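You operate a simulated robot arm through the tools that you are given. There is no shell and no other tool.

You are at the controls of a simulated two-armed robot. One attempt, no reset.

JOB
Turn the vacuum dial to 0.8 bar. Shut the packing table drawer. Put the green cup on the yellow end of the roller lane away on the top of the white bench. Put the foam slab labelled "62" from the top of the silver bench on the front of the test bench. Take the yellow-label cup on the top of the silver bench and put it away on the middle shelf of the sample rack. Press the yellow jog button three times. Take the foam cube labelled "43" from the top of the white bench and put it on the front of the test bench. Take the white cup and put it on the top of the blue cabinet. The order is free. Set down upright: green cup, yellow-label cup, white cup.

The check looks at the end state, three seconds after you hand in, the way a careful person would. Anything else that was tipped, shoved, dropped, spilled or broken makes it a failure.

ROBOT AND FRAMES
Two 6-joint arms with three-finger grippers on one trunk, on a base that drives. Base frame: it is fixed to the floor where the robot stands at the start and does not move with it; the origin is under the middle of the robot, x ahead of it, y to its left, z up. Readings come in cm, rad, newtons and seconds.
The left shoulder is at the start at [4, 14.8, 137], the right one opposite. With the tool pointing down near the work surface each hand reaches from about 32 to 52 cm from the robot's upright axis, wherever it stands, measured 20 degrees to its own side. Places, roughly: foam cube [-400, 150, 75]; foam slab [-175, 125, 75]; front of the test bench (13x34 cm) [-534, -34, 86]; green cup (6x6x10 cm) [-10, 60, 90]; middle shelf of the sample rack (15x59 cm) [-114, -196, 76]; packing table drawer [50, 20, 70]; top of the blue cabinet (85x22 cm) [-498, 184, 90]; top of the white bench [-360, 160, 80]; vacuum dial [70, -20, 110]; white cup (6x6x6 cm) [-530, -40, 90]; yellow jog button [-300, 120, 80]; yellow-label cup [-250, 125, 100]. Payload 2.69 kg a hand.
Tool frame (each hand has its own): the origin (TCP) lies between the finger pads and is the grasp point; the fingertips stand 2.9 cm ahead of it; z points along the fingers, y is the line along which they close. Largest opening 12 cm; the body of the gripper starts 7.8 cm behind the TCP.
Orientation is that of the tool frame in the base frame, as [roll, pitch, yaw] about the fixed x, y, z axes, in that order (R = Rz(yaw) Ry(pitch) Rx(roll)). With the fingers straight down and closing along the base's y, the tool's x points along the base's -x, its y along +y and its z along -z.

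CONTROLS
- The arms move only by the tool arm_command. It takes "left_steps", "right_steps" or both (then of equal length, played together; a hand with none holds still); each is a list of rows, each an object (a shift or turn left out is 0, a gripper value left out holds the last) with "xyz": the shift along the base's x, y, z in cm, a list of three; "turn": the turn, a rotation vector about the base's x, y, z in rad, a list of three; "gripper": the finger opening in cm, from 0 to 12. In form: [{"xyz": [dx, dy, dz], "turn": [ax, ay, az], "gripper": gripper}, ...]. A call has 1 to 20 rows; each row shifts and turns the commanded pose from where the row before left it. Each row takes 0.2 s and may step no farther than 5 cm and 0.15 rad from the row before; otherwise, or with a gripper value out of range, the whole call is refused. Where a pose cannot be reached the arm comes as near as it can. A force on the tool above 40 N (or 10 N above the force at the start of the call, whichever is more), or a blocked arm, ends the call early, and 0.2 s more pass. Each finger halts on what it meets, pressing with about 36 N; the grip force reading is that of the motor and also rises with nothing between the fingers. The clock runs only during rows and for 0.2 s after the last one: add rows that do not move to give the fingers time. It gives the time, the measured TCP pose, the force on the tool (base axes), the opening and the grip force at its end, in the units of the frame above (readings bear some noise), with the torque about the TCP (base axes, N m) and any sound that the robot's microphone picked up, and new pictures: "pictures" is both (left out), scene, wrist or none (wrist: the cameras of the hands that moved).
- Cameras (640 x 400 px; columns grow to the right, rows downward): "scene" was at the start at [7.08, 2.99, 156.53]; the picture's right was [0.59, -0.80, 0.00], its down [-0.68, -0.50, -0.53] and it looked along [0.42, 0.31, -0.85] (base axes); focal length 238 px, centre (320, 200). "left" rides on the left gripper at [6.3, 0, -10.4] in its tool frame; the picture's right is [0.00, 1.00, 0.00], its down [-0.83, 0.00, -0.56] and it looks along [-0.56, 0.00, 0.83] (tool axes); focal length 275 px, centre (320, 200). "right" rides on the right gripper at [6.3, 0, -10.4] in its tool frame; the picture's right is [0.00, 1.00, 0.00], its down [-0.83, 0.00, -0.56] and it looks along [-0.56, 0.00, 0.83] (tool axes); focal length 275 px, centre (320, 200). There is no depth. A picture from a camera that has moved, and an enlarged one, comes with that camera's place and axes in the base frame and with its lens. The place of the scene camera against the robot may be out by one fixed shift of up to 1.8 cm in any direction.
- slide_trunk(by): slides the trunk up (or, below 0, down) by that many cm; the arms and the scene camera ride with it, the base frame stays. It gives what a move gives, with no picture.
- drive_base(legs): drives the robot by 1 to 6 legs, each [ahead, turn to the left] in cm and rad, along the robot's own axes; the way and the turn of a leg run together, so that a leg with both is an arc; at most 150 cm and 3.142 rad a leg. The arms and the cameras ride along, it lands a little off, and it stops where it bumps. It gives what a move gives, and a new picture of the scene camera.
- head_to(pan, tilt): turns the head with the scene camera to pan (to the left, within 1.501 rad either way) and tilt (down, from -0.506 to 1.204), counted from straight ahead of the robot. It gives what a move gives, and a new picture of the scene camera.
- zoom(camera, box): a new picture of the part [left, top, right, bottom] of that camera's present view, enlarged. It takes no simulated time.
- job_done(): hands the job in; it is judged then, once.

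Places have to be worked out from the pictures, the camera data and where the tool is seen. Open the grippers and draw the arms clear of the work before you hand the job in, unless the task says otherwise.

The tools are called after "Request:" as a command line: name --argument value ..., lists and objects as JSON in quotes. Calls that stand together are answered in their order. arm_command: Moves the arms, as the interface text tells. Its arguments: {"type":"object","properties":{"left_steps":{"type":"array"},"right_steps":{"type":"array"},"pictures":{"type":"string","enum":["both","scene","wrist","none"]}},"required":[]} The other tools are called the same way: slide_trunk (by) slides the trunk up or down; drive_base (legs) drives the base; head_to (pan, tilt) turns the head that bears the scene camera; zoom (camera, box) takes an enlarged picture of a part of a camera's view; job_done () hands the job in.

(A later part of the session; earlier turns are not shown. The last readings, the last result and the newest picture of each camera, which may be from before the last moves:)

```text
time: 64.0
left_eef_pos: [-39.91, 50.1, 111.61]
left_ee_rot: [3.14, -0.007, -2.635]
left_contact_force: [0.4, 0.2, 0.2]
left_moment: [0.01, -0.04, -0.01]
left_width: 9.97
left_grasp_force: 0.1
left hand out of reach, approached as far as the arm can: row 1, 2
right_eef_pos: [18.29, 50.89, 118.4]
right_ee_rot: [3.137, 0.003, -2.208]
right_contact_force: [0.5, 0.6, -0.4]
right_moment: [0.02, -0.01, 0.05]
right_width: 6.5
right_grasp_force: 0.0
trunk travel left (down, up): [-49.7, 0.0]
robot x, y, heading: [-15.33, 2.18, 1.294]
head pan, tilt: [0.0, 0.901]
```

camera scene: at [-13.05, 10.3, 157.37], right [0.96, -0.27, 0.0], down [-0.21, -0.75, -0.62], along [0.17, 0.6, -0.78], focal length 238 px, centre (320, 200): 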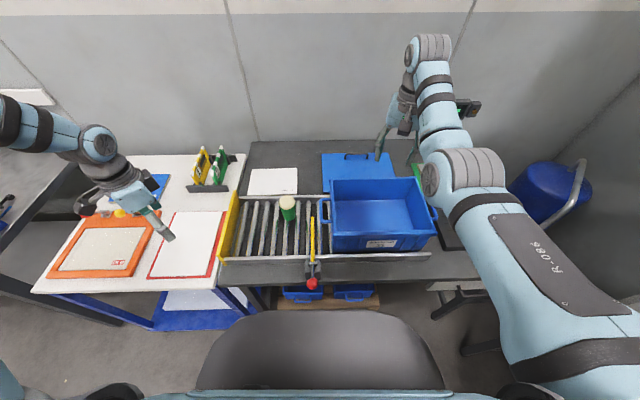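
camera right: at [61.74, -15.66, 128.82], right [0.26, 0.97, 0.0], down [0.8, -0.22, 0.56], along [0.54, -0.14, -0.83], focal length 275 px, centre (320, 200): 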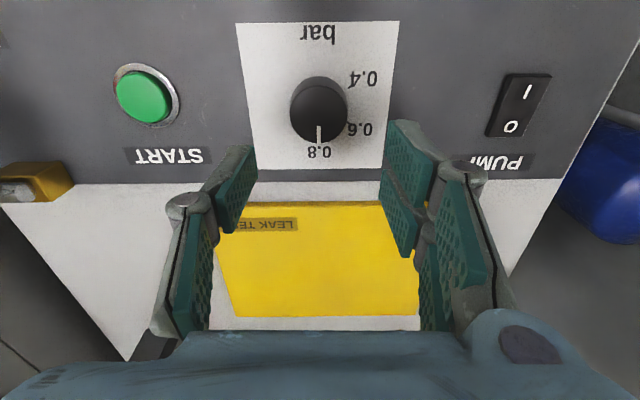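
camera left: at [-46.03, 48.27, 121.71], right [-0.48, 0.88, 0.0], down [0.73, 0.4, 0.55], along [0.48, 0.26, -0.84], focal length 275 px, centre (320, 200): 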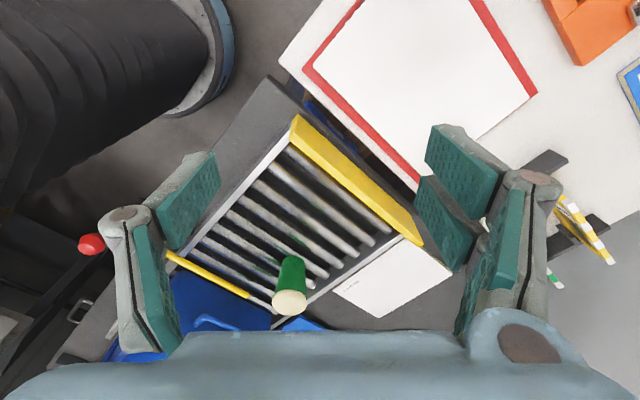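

Reach clearly depends on the wrist twist: negative twist blocks inward motion for the left arm. I turn it back to a positive twist of about +0.7 and then approach the cup.

Request:
arm_command --left_steps '[{"turn": [0, 0, 0.15]}, {"turn": [0, 0, 0.15]}, {"turn": [0, 0, 0.15]}, {"turn": [0, 0, 0.15]}, {"turn": [0, 0, 0.15]}, {"turn": [0, 0, 0.15]}, {"turn": [0, 0, 0.15]}, {"turn": [0, 0, 0.15]}, {"turn": [0, 0, 0.15]}, {"turn": [0, 0, 0.15]}, {"xyz": [3, 2, 0]}, {"xyz": [4, 1, 0]}, {"xyz": [4, 1, 0]}, {"xyz": [4, 1, 0]}, {}]' --pictures "both"

```text
time: 67.2
left_eef_pos: [-39.16, 49.2, 112.01]
left_ee_rot: [3.141, -0.01, -1.136]
left_contact_force: [0.4, 1.2, -0.2]
left_moment: [-0.01, 0.01, -0.01]
left_width: 9.99
left_grasp_force: 0.1
left hand out of reach, approached as far as the arm can: row 11, 12, 13, 14
right_eef_pos: [18.24, 50.9, 118.4]
right_ee_rot: [3.139, 0.003, -2.208]
right_contact_force: [0.4, 0.0, -1.2]
right_moment: [0.01, 0.01, 0.01]
right_width: 6.51
right_grasp_force: 0.1
trunk travel left (down, up): [-49.7, 0.0]
robot x, y, heading: [-15.09, 2.11, 1.295]
head pan, tilt: [0.0, 0.901]
camera scene: at [-13.05, 10.29, 157.37], right [0.96, -0.27, 0.0], down [-0.21, -0.75, -0.62], along [0.17, 0.6, -0.78], focal length 238 px, centre (320, 200)
camera left: at [-36.73, 43.61, 122.52], right [-0.91, -0.42, 0.0], down [-0.35, 0.76, 0.55], along [-0.23, 0.5, -0.84], focal length 275 px, centre (320, 200)
```

scene: 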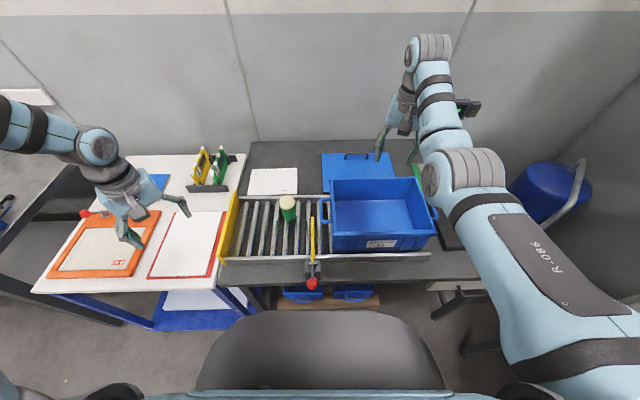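
left: 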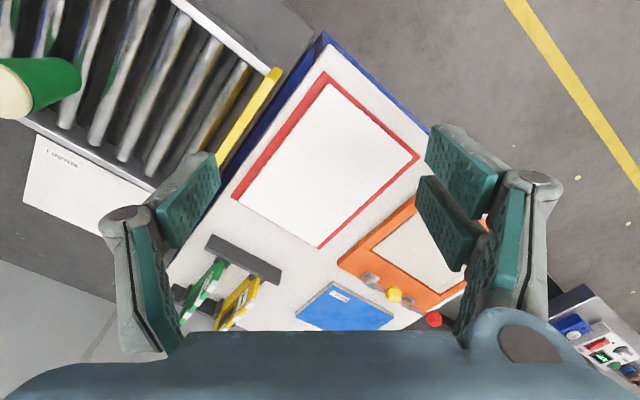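

The twist isn't the limit. The arm is folded at high z. I try lowering and extending radially first and then moving sideways, watching which part is refused.

Request:
arm_command --left_steps '[{"xyz": [-0.7, 2.5, -3]}, {"xyz": [-0.7, 2.5, -3]}, {}]' --pictures "none"

Request:
arm_command --left_steps '[{"xyz": [3.3, 0.9, 0]}, {"xyz": [3.3, 0.6, 0]}, {"xyz": [3.3, 0.3, 0]}, {}]' --pictures "none"

```text
time: 68.0
left_eef_pos: [-42.31, 53.26, 106.34]
left_ee_rot: [3.142, -0.009, -1.136]
left_contact_force: [-0.2, -0.2, -0.4]
left_moment: [-0.01, 0.01, 0.01]
left_width: 9.96
left_grasp_force: 0.1
left hand out of reach, approached as far as the arm can: row 1, 2
right_eef_pos: [18.32, 50.82, 118.33]
right_ee_rot: [3.137, 0.005, -2.21]
right_contact_force: [0.0, -0.7, -0.5]
right_moment: [0.01, -0.04, 0.01]
right_width: 6.5
right_grasp_force: 0.1
trunk travel left (down, up): [-49.7, 0.0]
robot x, y, heading: [-15.29, 1.95, 1.293]
head pan, tilt: [0.0, 0.901]
```

```text
time: 69.0
left_eef_pos: [-40.91, 51.38, 107.28]
left_ee_rot: [3.141, -0.011, -1.136]
left_contact_force: [0.1, 0.7, 0.1]
left_moment: [0.01, 0.01, 0.03]
left_width: 10.0
left_grasp_force: 0.1
left hand out of reach, approached as far as the arm can: row 1, 2, 3
right_eef_pos: [18.33, 50.88, 118.35]
right_ee_rot: [3.138, 0.005, -2.209]
right_contact_force: [-1.0, -0.4, 0.2]
right_moment: [-0.01, 0.0, 0.03]
right_width: 6.5
right_grasp_force: 0.0
trunk travel left (down, up): [-49.7, 0.0]
robot x, y, heading: [-14.85, 1.98, 1.296]
head pan, tilt: [0.0, 0.901]
```

The hand slides along a fixed bearing of about 33°, so some joint is at its limit in this arm configuration. I'll turn the head to look at the arm's shape.

Request:
head_to --pan 0.8 --tilt 0.5

Request:
head_to --pan -0.6 --tilt 0.6

```text
time: 70.1
left_eef_pos: [-40.88, 51.23, 107.15]
left_ee_rot: [3.14, -0.011, -1.138]
left_contact_force: [0.1, -0.1, -0.2]
left_moment: [-0.03, 0.01, 0.01]
left_width: 10.01
left_grasp_force: 0.0
right_eef_pos: [18.32, 50.82, 118.38]
right_ee_rot: [3.139, 0.005, -2.209]
right_contact_force: [1.6, -0.4, 0.8]
right_moment: [0.01, 0.0, -0.04]
right_width: 6.52
right_grasp_force: 0.1
trunk travel left (down, up): [-49.7, 0.0]
robot x, y, heading: [-14.92, 2.07, 1.293]
head pan, tilt: [0.799, 0.499]
camera scene: at [-19.64, 10.88, 160.75], right [0.87, 0.5, 0.0], down [0.24, -0.42, -0.88], along [-0.44, 0.76, -0.48], focal length 238 px, centre (320, 200)
```

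scene: 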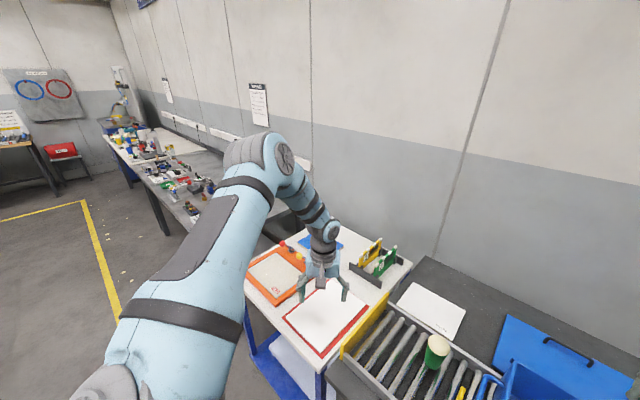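

```text
time: 71.7
left_eef_pos: [-40.93, 51.38, 107.3]
left_ee_rot: [3.14, -0.009, -1.137]
left_contact_force: [-0.2, 0.1, 0.0]
left_moment: [0.02, -0.02, 0.01]
left_width: 10.01
left_grasp_force: 0.1
right_eef_pos: [18.29, 50.97, 118.39]
right_ee_rot: [3.139, 0.003, -2.211]
right_contact_force: [0.2, 0.3, 0.2]
right_moment: [-0.05, -0.02, 0.01]
right_width: 6.5
right_grasp_force: 0.1
trunk travel left (down, up): [-49.7, 0.0]
robot x, y, heading: [-15.4, 2.17, 1.294]
head pan, tilt: [-0.6, 0.6]
camera scene: at [-8.32, 8.68, 159.85], right [0.64, -0.77, 0.0], down [-0.43, -0.36, -0.83], along [0.63, 0.53, -0.57], focal length 238 px, centre (320, 200)
```

scene: 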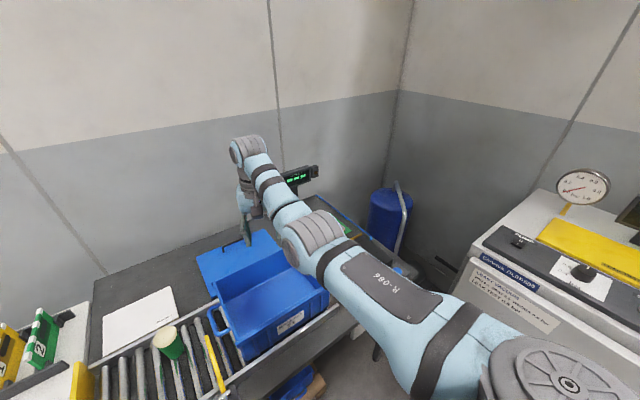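

The elbow rises close to the head when the arm folds at an inward bearing, so the arm must stay extended there. I back up another 2.5 cm, swing the left hand out, extend it, and sweep it in at full radius, stopping short of the cup.

Request:
drive_base --legs '[[-2.5, 0]]'

Request:
arm_command --left_steps '[{"xyz": [-4, 0, -0.5]}, {"xyz": [-4, 0, -0.5]}, {"xyz": [-4, 0, -0.5]}, {"xyz": [0, 2.3, 0]}, {"xyz": [3.31, 1.75, 0]}, {"xyz": [3.44, 1.5, 0]}, {"xyz": [3.54, 1.25, 0]}, {"xyz": [3.62, 0.98, 0]}, {"xyz": [3.68, 0.71, 0]}, {"xyz": [3.73, 0.43, 0]}, {"xyz": [3.75, 0.16, 0]}, {}]' --pictures "wrist"

```text
time: 72.5
left_eef_pos: [-41.54, 49.38, 107.07]
left_ee_rot: [3.137, -0.012, -1.136]
left_contact_force: [-0.5, -0.3, -0.6]
left_moment: [-0.05, 0.02, 0.0]
left_width: 10.0
left_grasp_force: 0.2
right_eef_pos: [17.74, 48.89, 118.08]
right_ee_rot: [3.141, 0.001, -2.21]
right_contact_force: [0.5, 0.1, -0.5]
right_moment: [-0.09, 0.04, 0.01]
right_width: 6.51
right_grasp_force: 0.0
trunk travel left (down, up): [-49.7, 0.0]
robot x, y, heading: [-15.63, -0.16, 1.295]
head pan, tilt: [-0.6, 0.6]
camera scene: at [-8.79, 6.97, 159.8], right [0.64, -0.77, 0.0], down [-0.44, -0.37, -0.82], along [0.63, 0.53, -0.57], focal length 238 px, centre (320, 200)
```

scene: 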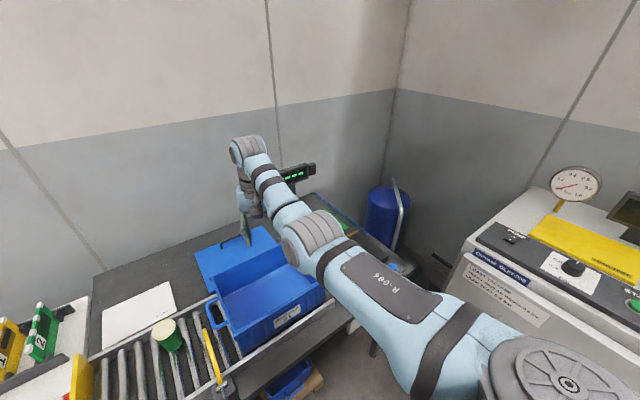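

```text
time: 75.1
left_eef_pos: [-44.52, 52.71, 104.54]
left_ee_rot: [3.142, -0.01, -1.136]
left_contact_force: [-0.3, -0.4, 0.4]
left_moment: [0.02, 0.0, -0.03]
left_width: 9.97
left_grasp_force: 0.0
left hand out of reach, approached as far as the arm can: row 6, 7, 8, 9, 10, 11
right_eef_pos: [17.55, 48.5, 118.4]
right_ee_rot: [3.137, 0.004, -2.21]
right_contact_force: [0.1, -0.2, 0.5]
right_moment: [0.04, -0.01, -0.01]
right_width: 6.52
right_grasp_force: 0.1
trunk travel left (down, up): [-49.7, 0.0]
robot x, y, heading: [-16.01, -0.03, 1.292]
head pan, tilt: [-0.6, 0.6]
camera left: at [-42.07, 47.08, 115.07], right [-0.91, -0.42, 0.0], down [-0.35, 0.76, 0.55], along [-0.23, 0.5, -0.84], focal length 275 px, centre (320, 200)
```

left: 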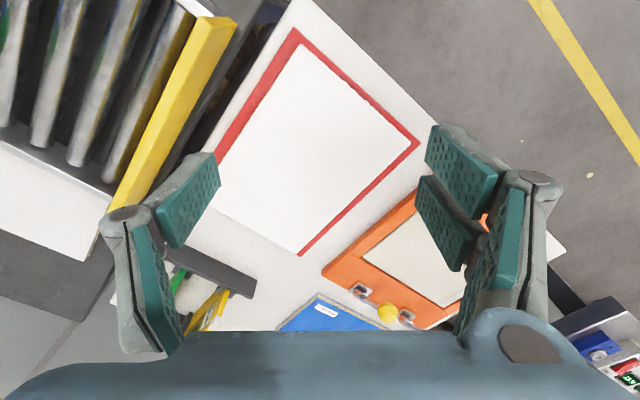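

The same bearing limit shows up at any radius while the hand is high; lower down the arm moved across freely earlier. I back the robot out to open floor, then lower the hand, sweep it inward and raise it again there.

Request:
drive_base --legs '[[-24, 0]]'

Request:
arm_command --left_steps '[{"xyz": [0.8, -3, -3.5]}, {"xyz": [0.8, -3, -3.5]}, {"xyz": [0.8, -1, -3.5]}, {"xyz": [0, 0, -2]}, {}]' --pictures "none"

```text
time: 76.8
left_eef_pos: [-50.83, 29.89, 104.37]
left_ee_rot: [3.14, -0.011, -1.139]
left_contact_force: [0.0, -0.2, 0.1]
left_moment: [-0.05, 0.01, 0.0]
left_width: 9.96
left_grasp_force: 0.1
right_eef_pos: [11.18, 25.72, 118.08]
right_ee_rot: [3.139, -0.002, -2.211]
right_contact_force: [-1.1, 1.4, 0.1]
right_moment: [-0.07, 0.0, 0.03]
right_width: 6.51
right_grasp_force: 0.0
trunk travel left (down, up): [-49.7, 0.0]
robot x, y, heading: [-22.75, -23.29, 1.292]
head pan, tilt: [-0.6, 0.6]
camera scene: at [-15.38, -16.26, 159.8], right [0.64, -0.77, 0.0], down [-0.44, -0.36, -0.82], along [0.63, 0.52, -0.57], focal length 238 px, centre (320, 200)
```

scene: 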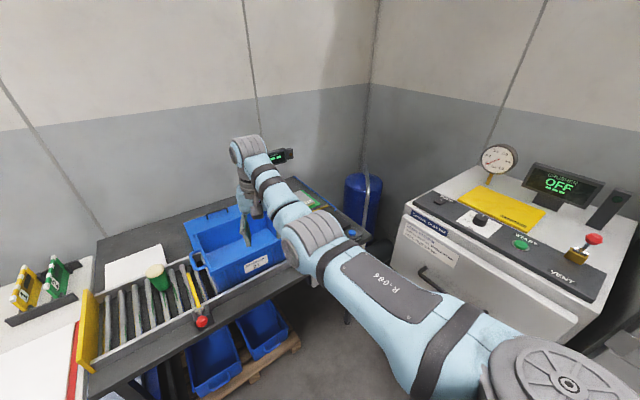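

```text
time: 78.0
left_eef_pos: [-49.4, 20.9, 99.33]
left_ee_rot: [-3.138, -0.007, -1.137]
left_contact_force: [-0.5, 0.2, 0.5]
left_moment: [-0.05, -0.01, 0.02]
left_width: 10.01
left_grasp_force: 0.0
left hand out of reach, approached as far as the arm can: row 1, 2, 3, 4
right_eef_pos: [11.13, 25.24, 118.33]
right_ee_rot: [3.138, 0.006, -2.21]
right_contact_force: [0.2, -0.8, -1.2]
right_moment: [-0.02, 0.03, 0.0]
right_width: 6.51
right_grasp_force: 0.0
trunk travel left (down, up): [-49.7, 0.0]
robot x, y, heading: [-22.09, -23.58, 1.296]
head pan, tilt: [-0.6, 0.6]
```

I'm still riding that boundary. I move away from it (to the left) and down to find freer space.

Request:
arm_command --left_steps '[{"xyz": [-3.5, 0, -3]}, {"xyz": [-3.5, 0, -3]}, {"xyz": [0, 0, -3]}, {"xyz": [0, 0, -3]}, {}]' --pictures "none"

Request:
arm_command --left_steps '[{"xyz": [3, 0.5, 0]}, {"xyz": [3, 0.5, 0]}, {"xyz": [3, 0.5, 0]}, {"xyz": [3, 0.5, 0]}, {}]' --pictures "both"

```text
time: 79.2
left_eef_pos: [-57.67, 17.0, 96.68]
left_ee_rot: [-3.14, -0.009, -1.141]
left_contact_force: [-0.5, 0.5, 0.7]
left_moment: [0.03, -0.02, 0.01]
left_width: 9.99
left_grasp_force: 0.0
left hand out of reach, approached as far as the arm can: row 1, 2, 3, 4
right_eef_pos: [11.04, 25.25, 118.39]
right_ee_rot: [3.139, 0.005, -2.212]
right_contact_force: [-0.2, 0.6, -0.7]
right_moment: [-0.01, 0.0, -0.02]
right_width: 6.49
right_grasp_force: 0.0
trunk travel left (down, up): [-49.7, 0.0]
robot x, y, heading: [-22.15, -23.52, 1.295]
head pan, tilt: [-0.6, 0.6]
```

```text
time: 80.4
left_eef_pos: [-46.56, 18.2, 99.09]
left_ee_rot: [-3.14, -0.01, -1.139]
left_contact_force: [-0.6, 0.8, 0.0]
left_moment: [-0.01, 0.01, 0.04]
left_width: 9.99
left_grasp_force: 0.1
left hand out of reach, approached as far as the arm can: row 1, 2, 3, 4
right_eef_pos: [11.1, 25.21, 118.45]
right_ee_rot: [3.139, 0.003, -2.212]
right_contact_force: [-0.3, -0.1, -0.2]
right_moment: [0.03, 0.01, -0.02]
right_width: 6.49
right_grasp_force: 0.0
trunk travel left (down, up): [-49.7, 0.0]
robot x, y, heading: [-22.36, -23.61, 1.296]
head pan, tilt: [-0.6, 0.6]
camera scene: at [-15.55, -16.93, 159.85], right [0.64, -0.77, 0.0], down [-0.43, -0.36, -0.83], along [0.64, 0.53, -0.56], focal length 238 px, centre (320, 200)
camera left: at [-44.1, 12.58, 109.5], right [-0.91, -0.41, 0.0], down [-0.35, 0.76, 0.55], along [-0.23, 0.5, -0.84], focal length 275 px, centre (320, 200)
```

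scene: 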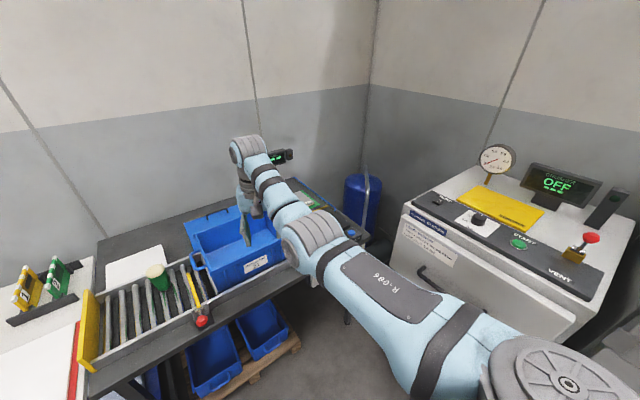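
left: 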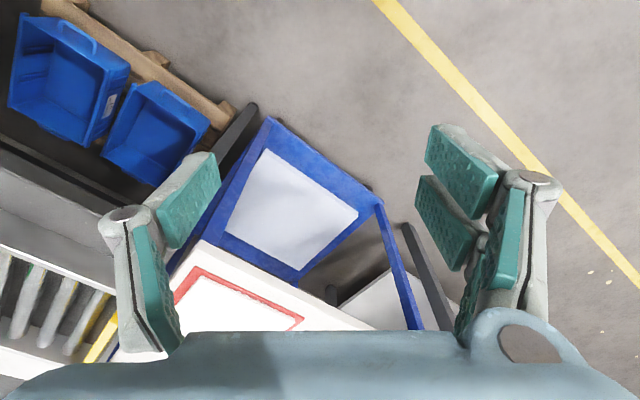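

I'll retrace the path that originally worked for this arm. First I go back to the far-left pose with twist +1.67, then come down and inward along the old waypoints, all over open floor.

Request:
arm_command --left_steps '[{"xyz": [-3, -0.4, 0.15], "turn": [0, 0, 0.139]}, {"xyz": [-3, -0.4, 0.15], "turn": [0, 0, 0.139]}, {"xyz": [-3, -0.4, 0.15], "turn": [0, 0, 0.139]}, {"xyz": [-3, -0.4, 0.15], "turn": [0, 0, 0.139]}, {"xyz": [-3, -0.4, 0.15], "turn": [0, 0, 0.139]}, {"xyz": [-3, -0.4, 0.15], "turn": [0, 0, 0.139]}, {"xyz": [-3, -0.4, 0.1], "turn": [0, 0, 0.139]}, {}]' --pictures "none"

Request:
arm_command --left_steps '[{"xyz": [1.78, 1.89, -1.3]}, {"xyz": [3.9, 1.29, -2]}, {"xyz": [3.9, 1.29, -2]}, {}]' --pictures "none"

```text
time: 82.2
left_eef_pos: [-65.06, 16.56, 98.93]
left_ee_rot: [3.13, -0.023, -0.185]
left_contact_force: [0.2, 0.8, -0.7]
left_moment: [-0.03, 0.04, -0.02]
left_width: 9.98
left_grasp_force: 0.1
left hand out of reach, approached as far as the arm can: row 7
right_eef_pos: [11.25, 25.39, 118.31]
right_ee_rot: [3.138, 0.002, -2.213]
right_contact_force: [0.3, 0.4, 0.0]
right_moment: [0.0, 0.05, 0.0]
right_width: 6.49
right_grasp_force: 0.0
trunk travel left (down, up): [-49.7, 0.0]
robot x, y, heading: [-22.47, -23.49, 1.288]
head pan, tilt: [-0.6, 0.6]
```

```text
time: 83.2
left_eef_pos: [-56.14, 18.94, 97.72]
left_ee_rot: [-3.14, -0.01, -0.166]
left_contact_force: [-0.5, -0.4, -0.3]
left_moment: [-0.01, 0.0, -0.03]
left_width: 10.0
left_grasp_force: 0.0
left hand out of reach, approached as far as the arm can: row 2, 3
right_eef_pos: [11.03, 25.1, 118.48]
right_ee_rot: [3.138, 0.004, -2.21]
right_contact_force: [0.5, -0.1, -0.9]
right_moment: [0.01, 0.03, -0.02]
right_width: 6.46
right_grasp_force: 0.0
trunk travel left (down, up): [-49.7, 0.0]
robot x, y, heading: [-22.68, -23.71, 1.291]
head pan, tilt: [-0.6, 0.6]
```

Still blocked when lowering. I'll view the arm with the same head angles as when it moved freely, to compare its shape.

Request:
head_to --pan 0.901 --tilt 1.0

Request:
head_to --pan 0.9 --tilt 0.4

```text
time: 84.8
left_eef_pos: [-56.16, 18.99, 97.51]
left_ee_rot: [-3.141, -0.008, -0.166]
left_contact_force: [1.2, 0.0, -0.4]
left_moment: [0.0, -0.03, 0.01]
left_width: 10.01
left_grasp_force: 0.0
right_eef_pos: [11.21, 25.2, 118.39]
right_ee_rot: [3.139, 0.003, -2.211]
right_contact_force: [0.0, 0.0, -0.2]
right_moment: [0.02, -0.01, 0.01]
right_width: 6.49
right_grasp_force: 0.0
trunk travel left (down, up): [-49.7, 0.0]
robot x, y, heading: [-22.14, -23.29, 1.292]
head pan, tilt: [0.901, 1.0]
camera scene: at [-26.43, -16.88, 156.65], right [0.81, 0.58, 0.0], down [0.49, -0.68, -0.54], along [-0.31, 0.44, -0.84], focal length 238 px, centre (320, 200)
```

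scene: 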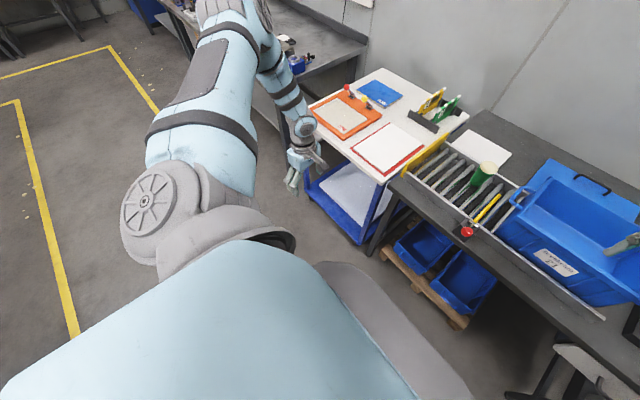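

```text
time: 85.8
left_eef_pos: [-56.13, 18.93, 97.81]
left_ee_rot: [-3.141, -0.01, -0.167]
left_contact_force: [-0.7, -0.9, 0.1]
left_moment: [-0.02, -0.01, 0.03]
left_width: 10.01
left_grasp_force: 0.0
right_eef_pos: [11.18, 25.29, 118.36]
right_ee_rot: [3.137, 0.003, -2.212]
right_contact_force: [-0.3, -0.1, -0.6]
right_moment: [0.03, 0.0, -0.01]
right_width: 6.52
right_grasp_force: 0.0
trunk travel left (down, up): [-49.7, 0.0]
robot x, y, heading: [-22.5, -23.4, 1.291]
head pan, tilt: [0.901, 0.4]
camera scene: at [-27.76, -15.04, 161.66], right [0.81, 0.58, 0.0], down [0.23, -0.32, -0.92], along [-0.54, 0.75, -0.39], focal length 238 px, centre (320, 200)
```

scene: 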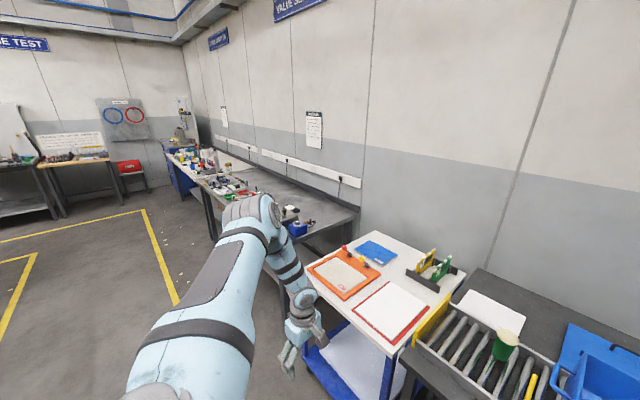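

I'll try at full stretch, where the arm's configurations merge. I extend to about 53 cm at z≈114, then sweep inward at that radius over the open floor.

Request:
arm_command --left_steps '[{"xyz": [-1, 2.4, 3.3]}, {"xyz": [-1, 2.4, 3.3]}, {"xyz": [-1, 2.4, 3.3]}, {"xyz": [-1, 2.4, 3.3]}, {"xyz": [-1, 2.4, 3.3]}, {}]' --pictures "none"

Request:
arm_command --left_steps '[{"xyz": [3.75, 1.89, 0]}, {"xyz": [3.89, 1.59, 0]}, {"xyz": [4.0, 1.28, 0]}, {"xyz": [4.09, 0.96, 0]}, {"xyz": [4.15, 0.64, 0]}, {"xyz": [4.19, 0.31, 0]}, {}]' --pictures "none"

```text
time: 87.2
left_eef_pos: [-61.12, 31.21, 114.4]
left_ee_rot: [-3.141, -0.011, -0.168]
left_contact_force: [-0.8, 0.8, 0.2]
left_moment: [0.0, -0.02, 0.01]
left_width: 10.02
left_grasp_force: 0.1
right_eef_pos: [11.18, 25.38, 118.36]
right_ee_rot: [3.138, 0.003, -2.211]
right_contact_force: [0.1, -1.0, 0.1]
right_moment: [0.04, -0.01, 0.01]
right_width: 6.49
right_grasp_force: 0.1
trunk travel left (down, up): [-49.7, 0.0]
robot x, y, heading: [-22.36, -23.27, 1.293]
head pan, tilt: [0.901, 0.4]
```

```text
time: 88.8
left_eef_pos: [-49.39, 29.53, 114.32]
left_ee_rot: [-3.137, -0.01, -0.166]
left_contact_force: [0.4, 0.0, -0.2]
left_moment: [0.01, 0.0, 0.0]
left_width: 9.98
left_grasp_force: 0.1
left hand out of reach, approached as far as the arm can: row 3, 4, 5, 6
right_eef_pos: [11.14, 25.24, 118.46]
right_ee_rot: [3.139, 0.002, -2.21]
right_contact_force: [-0.4, -0.4, -0.3]
right_moment: [0.03, -0.02, 0.0]
right_width: 6.52
right_grasp_force: 0.0
trunk travel left (down, up): [-49.7, 0.0]
robot x, y, heading: [-22.27, -23.65, 1.292]
head pan, tilt: [0.901, 0.4]
```

The limit is a fixed bearing in this elbow-up configuration. The other configuration (elbow down) was used on the earlier free path, so I return near that known-good waypoint. From there I take one larger step straight onto it to make the solver switch.

Request:
arm_command --left_steps '[{"xyz": [-1.6, -2.1, -3.3]}, {"xyz": [-1.6, -2.1, -3.3]}, {"xyz": [-1.6, -2.1, -3.3]}, {"xyz": [-1.5, -2.1, -3.3]}, {"xyz": [-1.5, -2.1, -3.0]}, {}]' --pictures "none"

Request:
arm_command --left_steps '[{"xyz": [-2.0, 1.0, -4.2]}, {}]' --pictures "none"

```text
time: 90.2
left_eef_pos: [-57.34, 19.09, 98.13]
left_ee_rot: [-3.141, -0.009, -0.167]
left_contact_force: [0.0, -0.6, -0.5]
left_moment: [0.0, 0.04, 0.04]
left_width: 9.98
left_grasp_force: 0.0
right_eef_pos: [11.05, 25.25, 118.39]
right_ee_rot: [3.137, 0.004, -2.213]
right_contact_force: [0.4, 0.1, 0.4]
right_moment: [-0.03, 0.03, 0.01]
right_width: 6.52
right_grasp_force: 0.0
trunk travel left (down, up): [-49.7, 0.0]
robot x, y, heading: [-22.8, -23.62, 1.291]
head pan, tilt: [0.901, 0.4]
```

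```text
time: 90.8
left_eef_pos: [-59.57, 18.51, 97.12]
left_ee_rot: [-3.139, -0.012, -0.167]
left_contact_force: [-0.5, -0.3, 0.0]
left_moment: [0.01, 0.0, -0.03]
left_width: 10.02
left_grasp_force: 0.1
left hand out of reach, approached as far as the arm can: row 1
right_eef_pos: [10.95, 25.33, 118.41]
right_ee_rot: [3.137, 0.002, -2.213]
right_contact_force: [0.1, 0.3, 0.6]
right_moment: [0.03, -0.02, -0.01]
right_width: 6.51
right_grasp_force: 0.1
trunk travel left (down, up): [-49.7, 0.0]
robot x, y, heading: [-22.44, -23.58, 1.295]
head pan, tilt: [0.901, 0.4]
```

The solver stays in its branch. I explore further to the left and lower, looking for where the arm can come down.

Request:
arm_command --left_steps '[{"xyz": [-4, -1, 0]}, {"xyz": [-4, -1.5, 0]}, {"xyz": [-2, -2, -2]}, {"xyz": [0, 0, -3]}, {"xyz": [0, 0, -3]}, {}]' --pictures "scene"

```text
time: 92.2
left_eef_pos: [-69.15, 11.54, 93.57]
left_ee_rot: [-3.138, -0.01, -0.165]
left_contact_force: [-0.2, 0.2, 0.7]
left_moment: [0.05, 0.01, 0.01]
left_width: 9.98
left_grasp_force: 0.2
left hand out of reach, approached as far as the arm can: row 4, 5
right_eef_pos: [11.13, 25.19, 118.42]
right_ee_rot: [3.14, 0.004, -2.21]
right_contact_force: [-0.5, 0.3, 0.5]
right_moment: [0.02, -0.03, 0.01]
right_width: 6.5
right_grasp_force: 0.0
trunk travel left (down, up): [-49.7, 0.0]
robot x, y, heading: [-22.21, -23.24, 1.295]
head pan, tilt: [0.901, 0.4]
camera scene: at [-27.85, -15.07, 161.67], right [0.81, 0.58, 0.0], down [0.23, -0.32, -0.92], along [-0.54, 0.75, -0.39], focal length 238 px, centre (320, 200)
```

scene: 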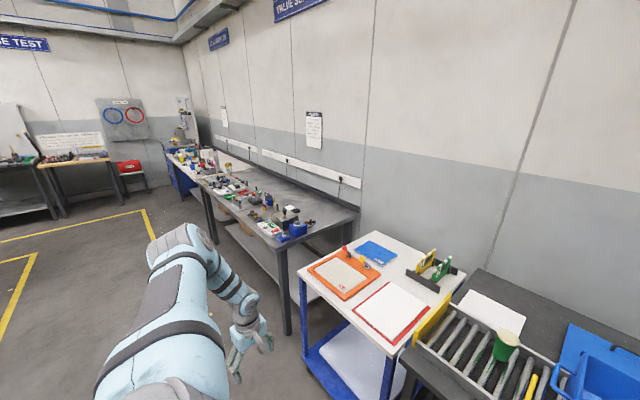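

The blocked points fit a cone of about 23° around a horizontal axis at a 56° bearing, so the arm must have crossed its own shoulder axis. To undo that, I cross the axis in a straight line from the lower-left to the upper-right.

Request:
arm_command --left_steps '[{"xyz": [0.67, 1.78, 3.36]}, {"xyz": [0.67, 1.78, 3.36]}, {"xyz": [0.67, 1.78, 3.36]}, {"xyz": [0.67, 1.78, 3.36]}, {"xyz": [0.67, 1.78, 3.36]}, {"xyz": [0.94, 1.48, 3.3]}, {"xyz": [0.94, 1.48, 3.3]}, {"xyz": [0.94, 1.48, 3.3]}, {"xyz": [0.94, 1.48, 3.3]}, {"xyz": [0.94, 1.48, 3.3]}, {}]' --pictures "scene"

```text
time: 94.6
left_eef_pos: [-62.54, 20.0, 121.32]
left_ee_rot: [-3.138, -0.009, -0.165]
left_contact_force: [0.1, 0.6, -0.3]
left_moment: [-0.01, 0.0, 0.0]
left_width: 10.01
left_grasp_force: 0.0
left hand out of reach, approached as far as the arm can: row 1, 2, 7, 8, 9, 10
right_eef_pos: [11.19, 25.18, 118.36]
right_ee_rot: [3.138, 0.003, -2.211]
right_contact_force: [-0.7, -0.2, -0.2]
right_moment: [0.03, 0.01, -0.04]
right_width: 6.5
right_grasp_force: 0.1
trunk travel left (down, up): [-49.7, 0.0]
robot x, y, heading: [-22.43, -23.22, 1.299]
head pan, tilt: [0.901, 0.4]
camera scene: at [-27.78, -15.04, 161.67], right [0.81, 0.58, 0.0], down [0.23, -0.32, -0.92], along [-0.54, 0.75, -0.39], focal length 238 px, centre (320, 200)
```

scene: 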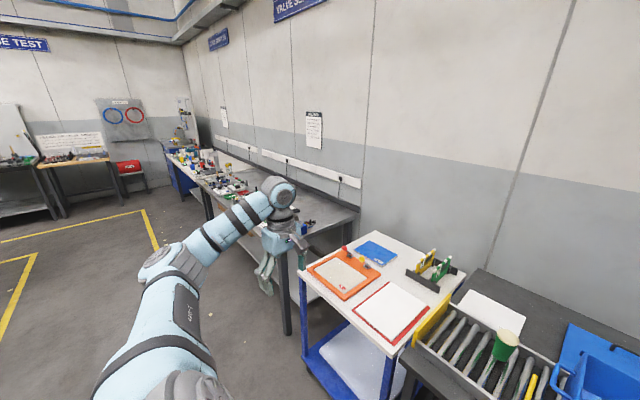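

That worked: the arm folded through and the elbow is now low again. I sweep the hand outward and to the right to confirm it is back in the normal range.

Request:
arm_command --left_steps '[{"xyz": [1.58, 1.22, -2.2]}, {"xyz": [1.58, 1.22, -2.2]}, {"xyz": [2.17, 1.47, -2]}, {"xyz": [2.17, 1.47, -2]}, {"xyz": [2.17, 1.47, -2]}, {"xyz": [3.71, 1.04, -2]}, {"xyz": [3.71, 1.04, -2]}, {"xyz": [3.71, 1.04, -2]}, {"xyz": [3.56, 0.39, 0]}, {"xyz": [3.56, 0.39, 0]}, {"xyz": [3.56, 0.39, 0]}, {}]' --pictures "scene"

```text
time: 97.2
left_eef_pos: [-35.1, 27.62, 100.06]
left_ee_rot: [-3.14, -0.01, -0.167]
left_contact_force: [0.6, -0.4, -0.6]
left_moment: [0.0, 0.0, 0.0]
left_width: 9.99
left_grasp_force: 0.1
left hand out of reach, approached as far as the arm can: row 1, 2, 3, 4, 5, 6, 7, 9, 10
right_eef_pos: [11.2, 25.2, 118.29]
right_ee_rot: [3.139, 0.004, -2.21]
right_contact_force: [0.4, 0.2, 0.3]
right_moment: [0.01, 0.0, 0.0]
right_width: 6.49
right_grasp_force: 0.0
trunk travel left (down, up): [-49.7, 0.0]
robot x, y, heading: [-22.51, -23.16, 1.286]
head pan, tilt: [0.901, 0.4]
camera scene: at [-27.75, -15.05, 161.67], right [0.81, 0.58, 0.0], down [0.23, -0.32, -0.92], along [-0.54, 0.75, -0.39], focal length 238 px, centre (320, 200)
```

scene: 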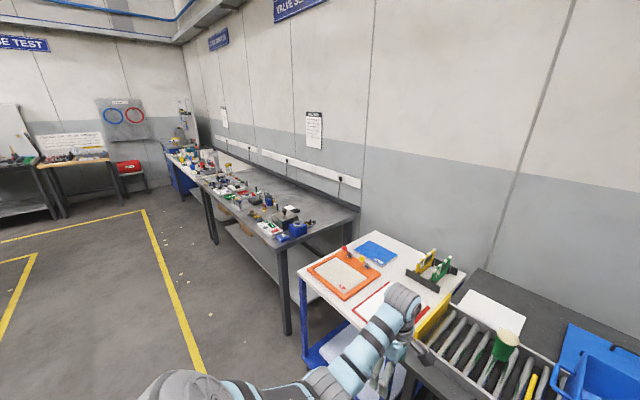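

The left arm is back in its normal range. I move it to a hover pose straight ahead at z≈107, turning the wrist to +0.7 twist; after that I drive forward to the cup.

Request:
arm_command --left_steps '[{"xyz": [1.6, 1.4, 0], "turn": [0, 0, -0.14]}, {"xyz": [2.0, 1.2, 1.0], "turn": [0, 0, -0.14]}, {"xyz": [2.1, 0.6, 1.2], "turn": [0, 0, -0.14]}, {"xyz": [2.1, 0.4, 1.2], "turn": [0, 0, -0.14]}, {"xyz": [2.1, 0.2, 1.2], "turn": [0, 0, -0.14]}, {"xyz": [2.1, 0, 1.2], "turn": [0, 0, -0.14]}, {"xyz": [2.1, 0, 1.2], "turn": [0, 0, -0.14]}, {}]' --pictures "none"

Request:
head_to --pan 0.0 --tilt 0.8

```text
time: 99.0
left_eef_pos: [-21.11, 31.31, 107.14]
left_ee_rot: [-3.14, -0.009, -1.149]
left_contact_force: [0.8, -0.1, -0.2]
left_moment: [0.01, -0.01, -0.01]
left_width: 10.01
left_grasp_force: 0.0
right_eef_pos: [11.15, 25.27, 118.4]
right_ee_rot: [3.138, 0.004, -2.212]
right_contact_force: [0.3, -0.5, -0.4]
right_moment: [-0.04, 0.01, 0.01]
right_width: 6.48
right_grasp_force: 0.1
trunk travel left (down, up): [-49.7, 0.0]
robot x, y, heading: [-22.41, -23.74, 1.296]
head pan, tilt: [0.901, 0.4]
```

```text
time: 100.2
left_eef_pos: [-21.18, 31.32, 107.05]
left_ee_rot: [3.141, -0.01, -1.146]
left_contact_force: [0.4, -0.5, 0.8]
left_moment: [-0.02, -0.02, 0.02]
left_width: 9.98
left_grasp_force: 0.1
right_eef_pos: [11.26, 25.36, 118.3]
right_ee_rot: [3.139, 0.004, -2.212]
right_contact_force: [0.7, -0.8, 0.5]
right_moment: [-0.01, 0.0, -0.03]
right_width: 6.51
right_grasp_force: 0.1
trunk travel left (down, up): [-49.7, 0.0]
robot x, y, heading: [-22.41, -23.62, 1.293]
head pan, tilt: [0.0, 0.799]
camera scene: at [-20.12, -14.81, 158.16], right [0.96, -0.27, 0.0], down [-0.2, -0.69, -0.7], along [0.19, 0.67, -0.72], focal length 238 px, centre (320, 200)
```

scene: 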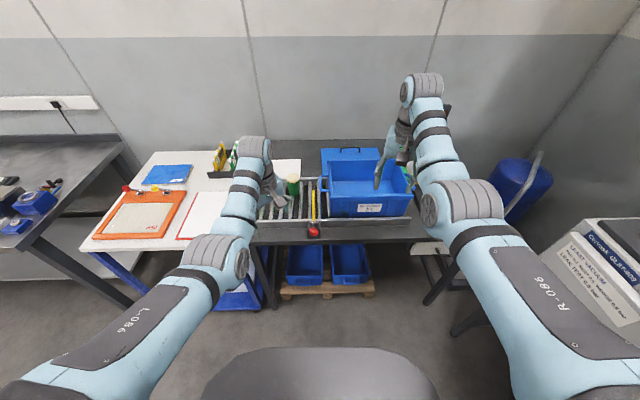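

Both arms are in a good posture. I drive 16 cm toward the lane and check with the wrist camera before going over the cup.

Request:
drive_base --legs '[[16, 0]]'

Request:
arm_command --left_steps '[{}]' --pictures "both"

```text
time: 101.7
left_eef_pos: [-16.71, 46.35, 107.37]
left_ee_rot: [-3.137, -0.006, -1.146]
left_contact_force: [0.2, -0.3, 0.4]
left_moment: [0.01, -0.01, 0.0]
left_width: 9.98
left_grasp_force: 0.0
right_eef_pos: [15.43, 40.21, 118.57]
right_ee_rot: [3.136, 0.007, -2.213]
right_contact_force: [0.1, 0.1, 0.4]
right_moment: [0.05, 0.0, 0.02]
right_width: 6.51
right_grasp_force: 0.1
trunk travel left (down, up): [-49.7, 0.0]
robot x, y, heading: [-18.4, -8.05, 1.293]
head pan, tilt: [0.0, 0.799]
camera scene: at [-15.89, 0.0, 158.2], right [0.96, -0.27, 0.0], down [-0.2, -0.69, -0.7], along [0.19, 0.67, -0.71], focal length 238 px, centre (320, 200)
```

scene: 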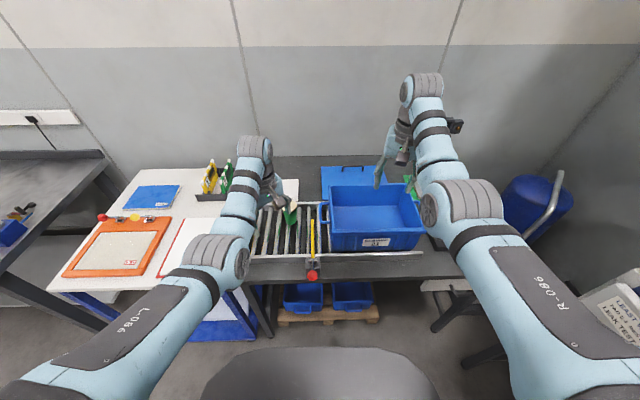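

```text
time: 102.1
left_eef_pos: [-16.62, 46.86, 106.98]
left_ee_rot: [-3.141, -0.011, -1.148]
left_contact_force: [0.2, -0.2, -0.5]
left_moment: [-0.02, -0.06, -0.02]
left_width: 9.97
left_grasp_force: 0.0
right_eef_pos: [15.62, 40.7, 118.39]
right_ee_rot: [3.138, 0.001, -2.212]
right_contact_force: [0.1, 0.1, -0.3]
right_moment: [-0.03, 0.0, 0.02]
right_width: 6.48
right_grasp_force: 0.1
trunk travel left (down, up): [-49.7, 0.0]
robot x, y, heading: [-17.9, -8.14, 1.296]
head pan, tilt: [0.0, 0.799]
camera scene: at [-15.67, 0.75, 158.14], right [0.96, -0.27, 0.0], down [-0.2, -0.69, -0.7], along [0.19, 0.67, -0.72], focal length 238 px, centre (320, 200)
camera left: at [-14.22, 41.21, 117.48], right [-0.91, -0.41, 0.0], down [-0.34, 0.76, 0.55], along [-0.22, 0.5, -0.84], focal length 275 px, centre (320, 200)
```

scene: 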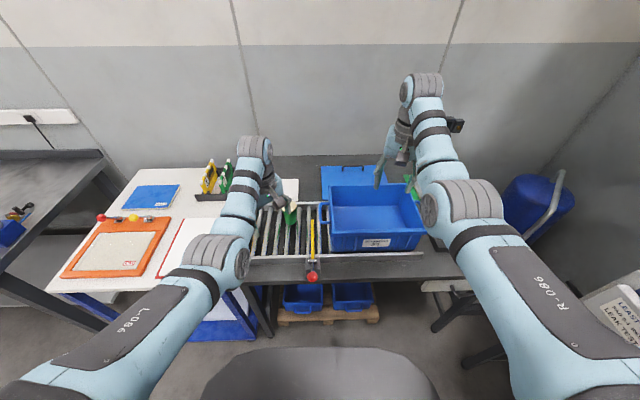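
left: 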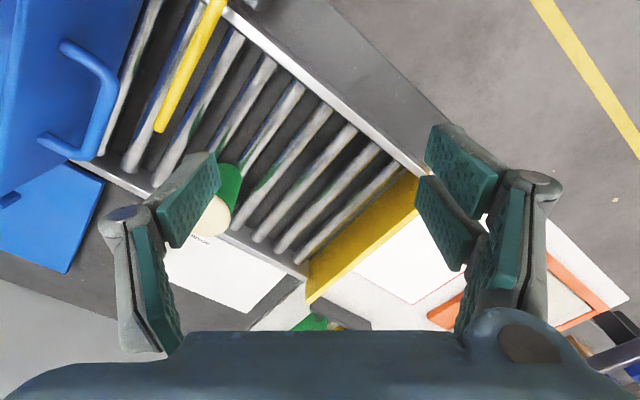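

The cup top shows at about (-11.6, 55.4). I drive 9 cm more with the fingertips (z≈104) passing above the cup (top about 101), and then look again.

Request:
drive_base --legs '[[9, 0]]'

Request:
arm_command --left_steps '[{}, {}]' --pictures "wrist"

```text
time: 103.6
left_eef_pos: [-14.89, 52.86, 106.89]
left_ee_rot: [3.12, -0.031, -1.147]
left_contact_force: [-0.3, 1.0, -0.9]
left_moment: [-0.1, 0.05, 0.0]
left_width: 10.0
left_grasp_force: 0.1
right_eef_pos: [17.83, 49.18, 117.73]
right_ee_rot: [3.118, 0.048, -2.21]
right_contact_force: [0.2, 0.8, -0.9]
right_moment: [-0.11, 0.0, -0.01]
right_width: 6.5
right_grasp_force: 0.1
trunk travel left (down, up): [-49.7, 0.0]
robot x, y, heading: [-15.85, 0.3, 1.292]
head pan, tilt: [0.0, 0.799]
stopped in leg 1: the robot was blocked; the commanded pose is now the measured one
camera scene: at [-13.24, 9.5, 158.13], right [0.96, -0.27, 0.0], down [-0.2, -0.69, -0.7], along [0.19, 0.67, -0.72], focal length 238 px, centre (320, 200)
```

scene: 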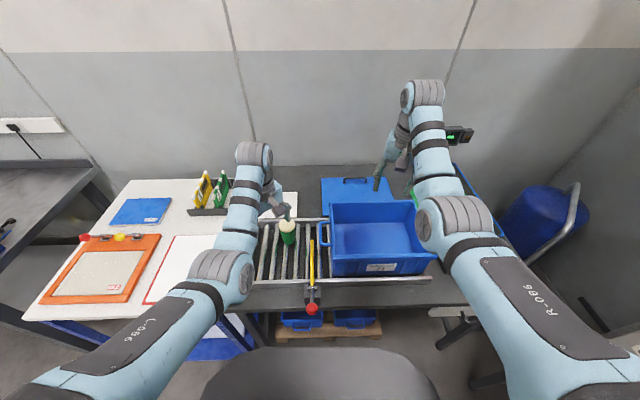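

```text
time: 104.2
left_eef_pos: [-15.04, 52.38, 107.08]
left_ee_rot: [3.123, -0.026, -1.145]
left_contact_force: [0.3, -0.2, 0.4]
left_moment: [0.0, 0.0, 0.01]
left_width: 9.99
left_grasp_force: 0.1
right_eef_pos: [17.66, 48.61, 118.11]
right_ee_rot: [3.117, 0.052, -2.212]
right_contact_force: [-0.1, -0.2, 0.1]
right_moment: [-0.01, 0.01, -0.03]
right_width: 6.5
right_grasp_force: 0.1
trunk travel left (down, up): [-49.7, 0.0]
robot x, y, heading: [-15.49, 0.19, 1.292]
head pan, tilt: [0.0, 0.799]
camera left: at [-12.46, 47.07, 117.68], right [-0.91, -0.41, 0.02], down [-0.34, 0.78, 0.53], along [-0.23, 0.48, -0.85], focal length 275 px, centre (320, 200)
```

left: 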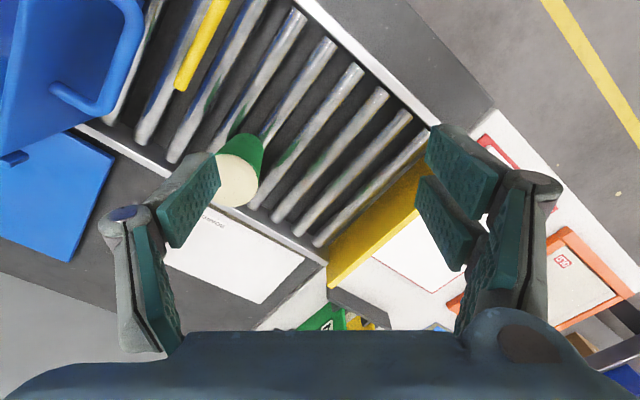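

The base stopped half a centimetre early without forces on the hands. I'll enlarge the cup in the wrist view to pin down its position and height.

Request:
zoom --camera "left" --box '[160, 100, 340, 260]'

Request:
zoom --camera "scene" --box '[230, 170, 350, 320]'

```text
2.50 times, centred on (250, 180) of left
camera zoom: at [-12.46, 47.07, 117.68], right [-0.91, -0.41, 0.02], down [-0.34, 0.78, 0.53], along [-0.23, 0.48, -0.85], focal length 688 px, centre (495, 250)
```

zoom: 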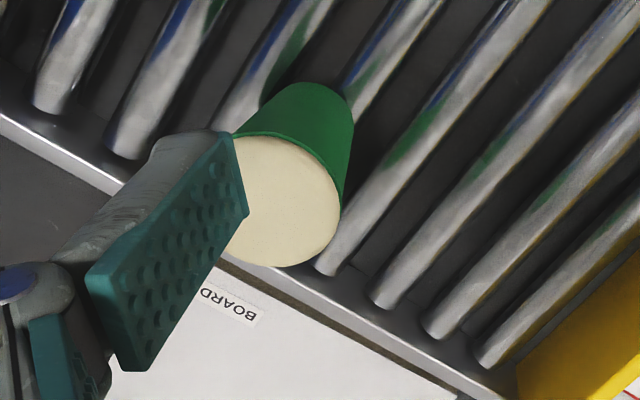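

```text
2.67 times, centred on (290, 245) of scene
camera zoom: at [-13.42, 8.73, 158.19], right [0.96, -0.27, 0.0], down [-0.2, -0.69, -0.7], along [0.19, 0.67, -0.72], focal length 635 px, centre (400, 80)
```

zoom: 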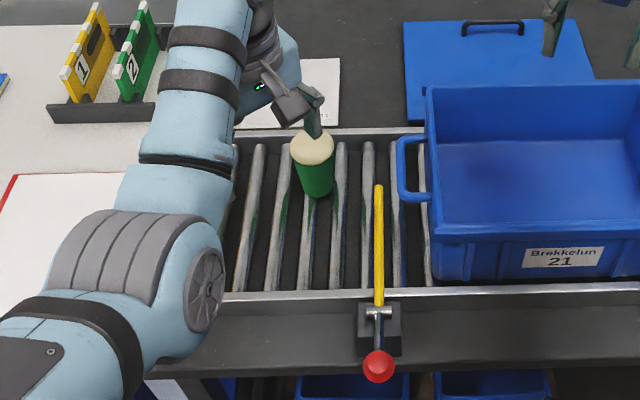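

The cup's apparent size suggests its top is lower than I thought. I shift the hand 3 cm and straighten it to get a second exact view.

Request:
arm_command --left_steps '[{"xyz": [2, 1, 0], "turn": [0.031, -0.006, 0]}, {"xyz": [2, 1, 0]}, {}]' --pictures "wrist"

Request:
zoom --camera "left" --box '[180, 100, 360, 260]'

```text
time: 105.0
left_eef_pos: [-10.99, 54.72, 106.99]
left_ee_rot: [3.139, -0.005, -1.147]
left_contact_force: [-0.6, 0.9, -0.2]
left_moment: [0.03, 0.0, 0.0]
left_width: 9.99
left_grasp_force: 0.1
right_eef_pos: [17.81, 49.01, 117.82]
right_ee_rot: [3.119, 0.051, -2.211]
right_contact_force: [0.3, 0.2, -0.5]
right_moment: [0.0, 0.04, 0.0]
right_width: 6.53
right_grasp_force: 0.1
trunk travel left (down, up): [-49.7, 0.0]
robot x, y, heading: [-15.56, 0.53, 1.293]
head pan, tilt: [0.0, 0.799]
camera left: at [-8.41, 49.11, 117.44], right [-0.91, -0.41, 0.0], down [-0.34, 0.76, 0.55], along [-0.23, 0.5, -0.83], focal length 275 px, centre (320, 200)
```

left: 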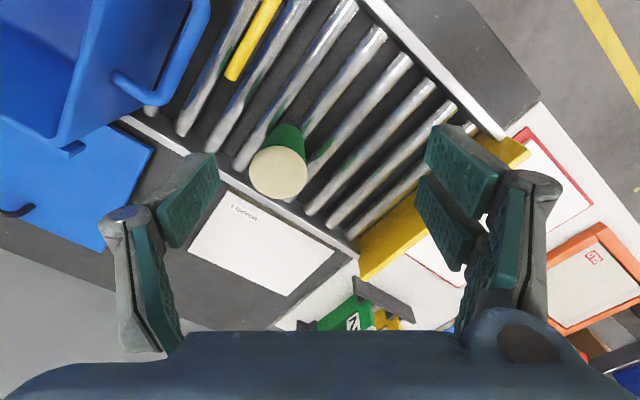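

```text
2.50 times, centred on (270, 180) of left
camera zoom: at [-8.41, 49.11, 117.44], right [-0.91, -0.41, 0.0], down [-0.34, 0.76, 0.55], along [-0.23, 0.5, -0.83], focal length 688 px, centre (445, 250)
```

zoom: 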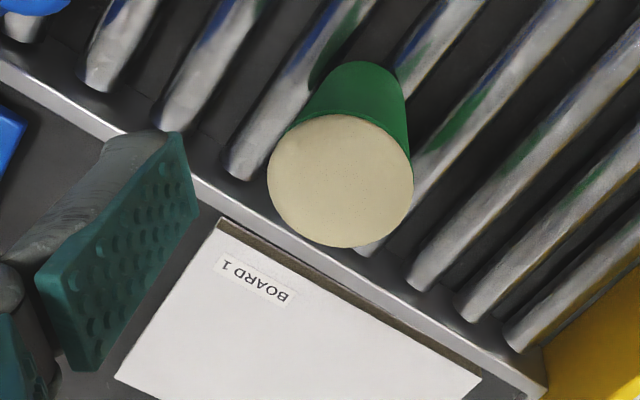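

The two wrist views agree: the cup top centre is at (-10.1, 63.6, 91.4), so the cup stands on the rollers at about z=81.4 and is further away. Before driving closer I check the floor in front of the base.

Request:
head_to --pan 0.0 --tilt 1.2

```text
time: 105.9
left_eef_pos: [-10.93, 54.76, 106.96]
left_ee_rot: [3.138, -0.003, -1.147]
left_contact_force: [-0.3, -0.5, -0.3]
left_moment: [-0.05, 0.0, -0.04]
left_width: 10.01
left_grasp_force: 0.0
right_eef_pos: [17.84, 49.02, 117.98]
right_ee_rot: [3.118, 0.048, -2.212]
right_contact_force: [-0.1, -0.5, 1.2]
right_moment: [-0.03, -0.01, 0.03]
right_width: 6.49
right_grasp_force: 0.1
trunk travel left (down, up): [-49.7, 0.0]
robot x, y, heading: [-15.66, 0.83, 1.294]
head pan, tilt: [0.0, 1.201]
camera scene: at [-13.97, 6.82, 155.39], right [0.96, -0.27, 0.0], down [-0.26, -0.9, -0.36], along [0.1, 0.35, -0.93], focal length 238 px, centre (320, 200)
```

scene: 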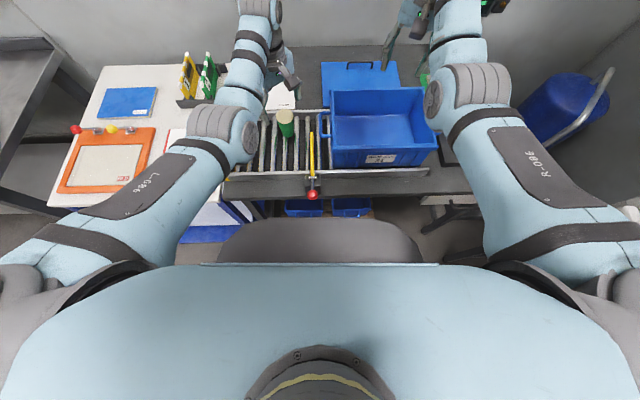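

Nothing visibly touches; earlier the base stood 5 cm closer at this spot without trouble. I try another 5 cm forward.

Request:
drive_base --legs '[[5, 0]]'

```text
time: 106.8
left_eef_pos: [-9.52, 59.29, 106.86]
left_ee_rot: [3.141, -0.003, -1.145]
left_contact_force: [0.4, 1.4, -4.6]
left_moment: [-0.15, 0.13, 0.01]
left_width: 10.0
left_grasp_force: 0.0
right_eef_pos: [19.24, 54.22, 117.99]
right_ee_rot: [3.102, 0.087, -2.213]
right_contact_force: [-0.7, -0.5, -3.5]
right_moment: [-0.04, 0.0, 0.04]
right_width: 6.52
right_grasp_force: 0.0
trunk travel left (down, up): [-49.7, 0.0]
robot x, y, heading: [-14.06, 5.29, 1.295]
head pan, tilt: [0.0, 1.201]
camera scene: at [-12.42, 12.06, 155.35], right [0.96, -0.27, 0.0], down [-0.26, -0.9, -0.36], along [0.1, 0.35, -0.93], focal length 238 px, centre (320, 200)
```

scene: 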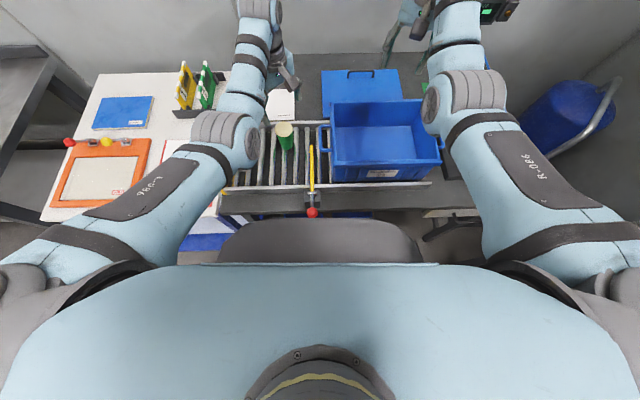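

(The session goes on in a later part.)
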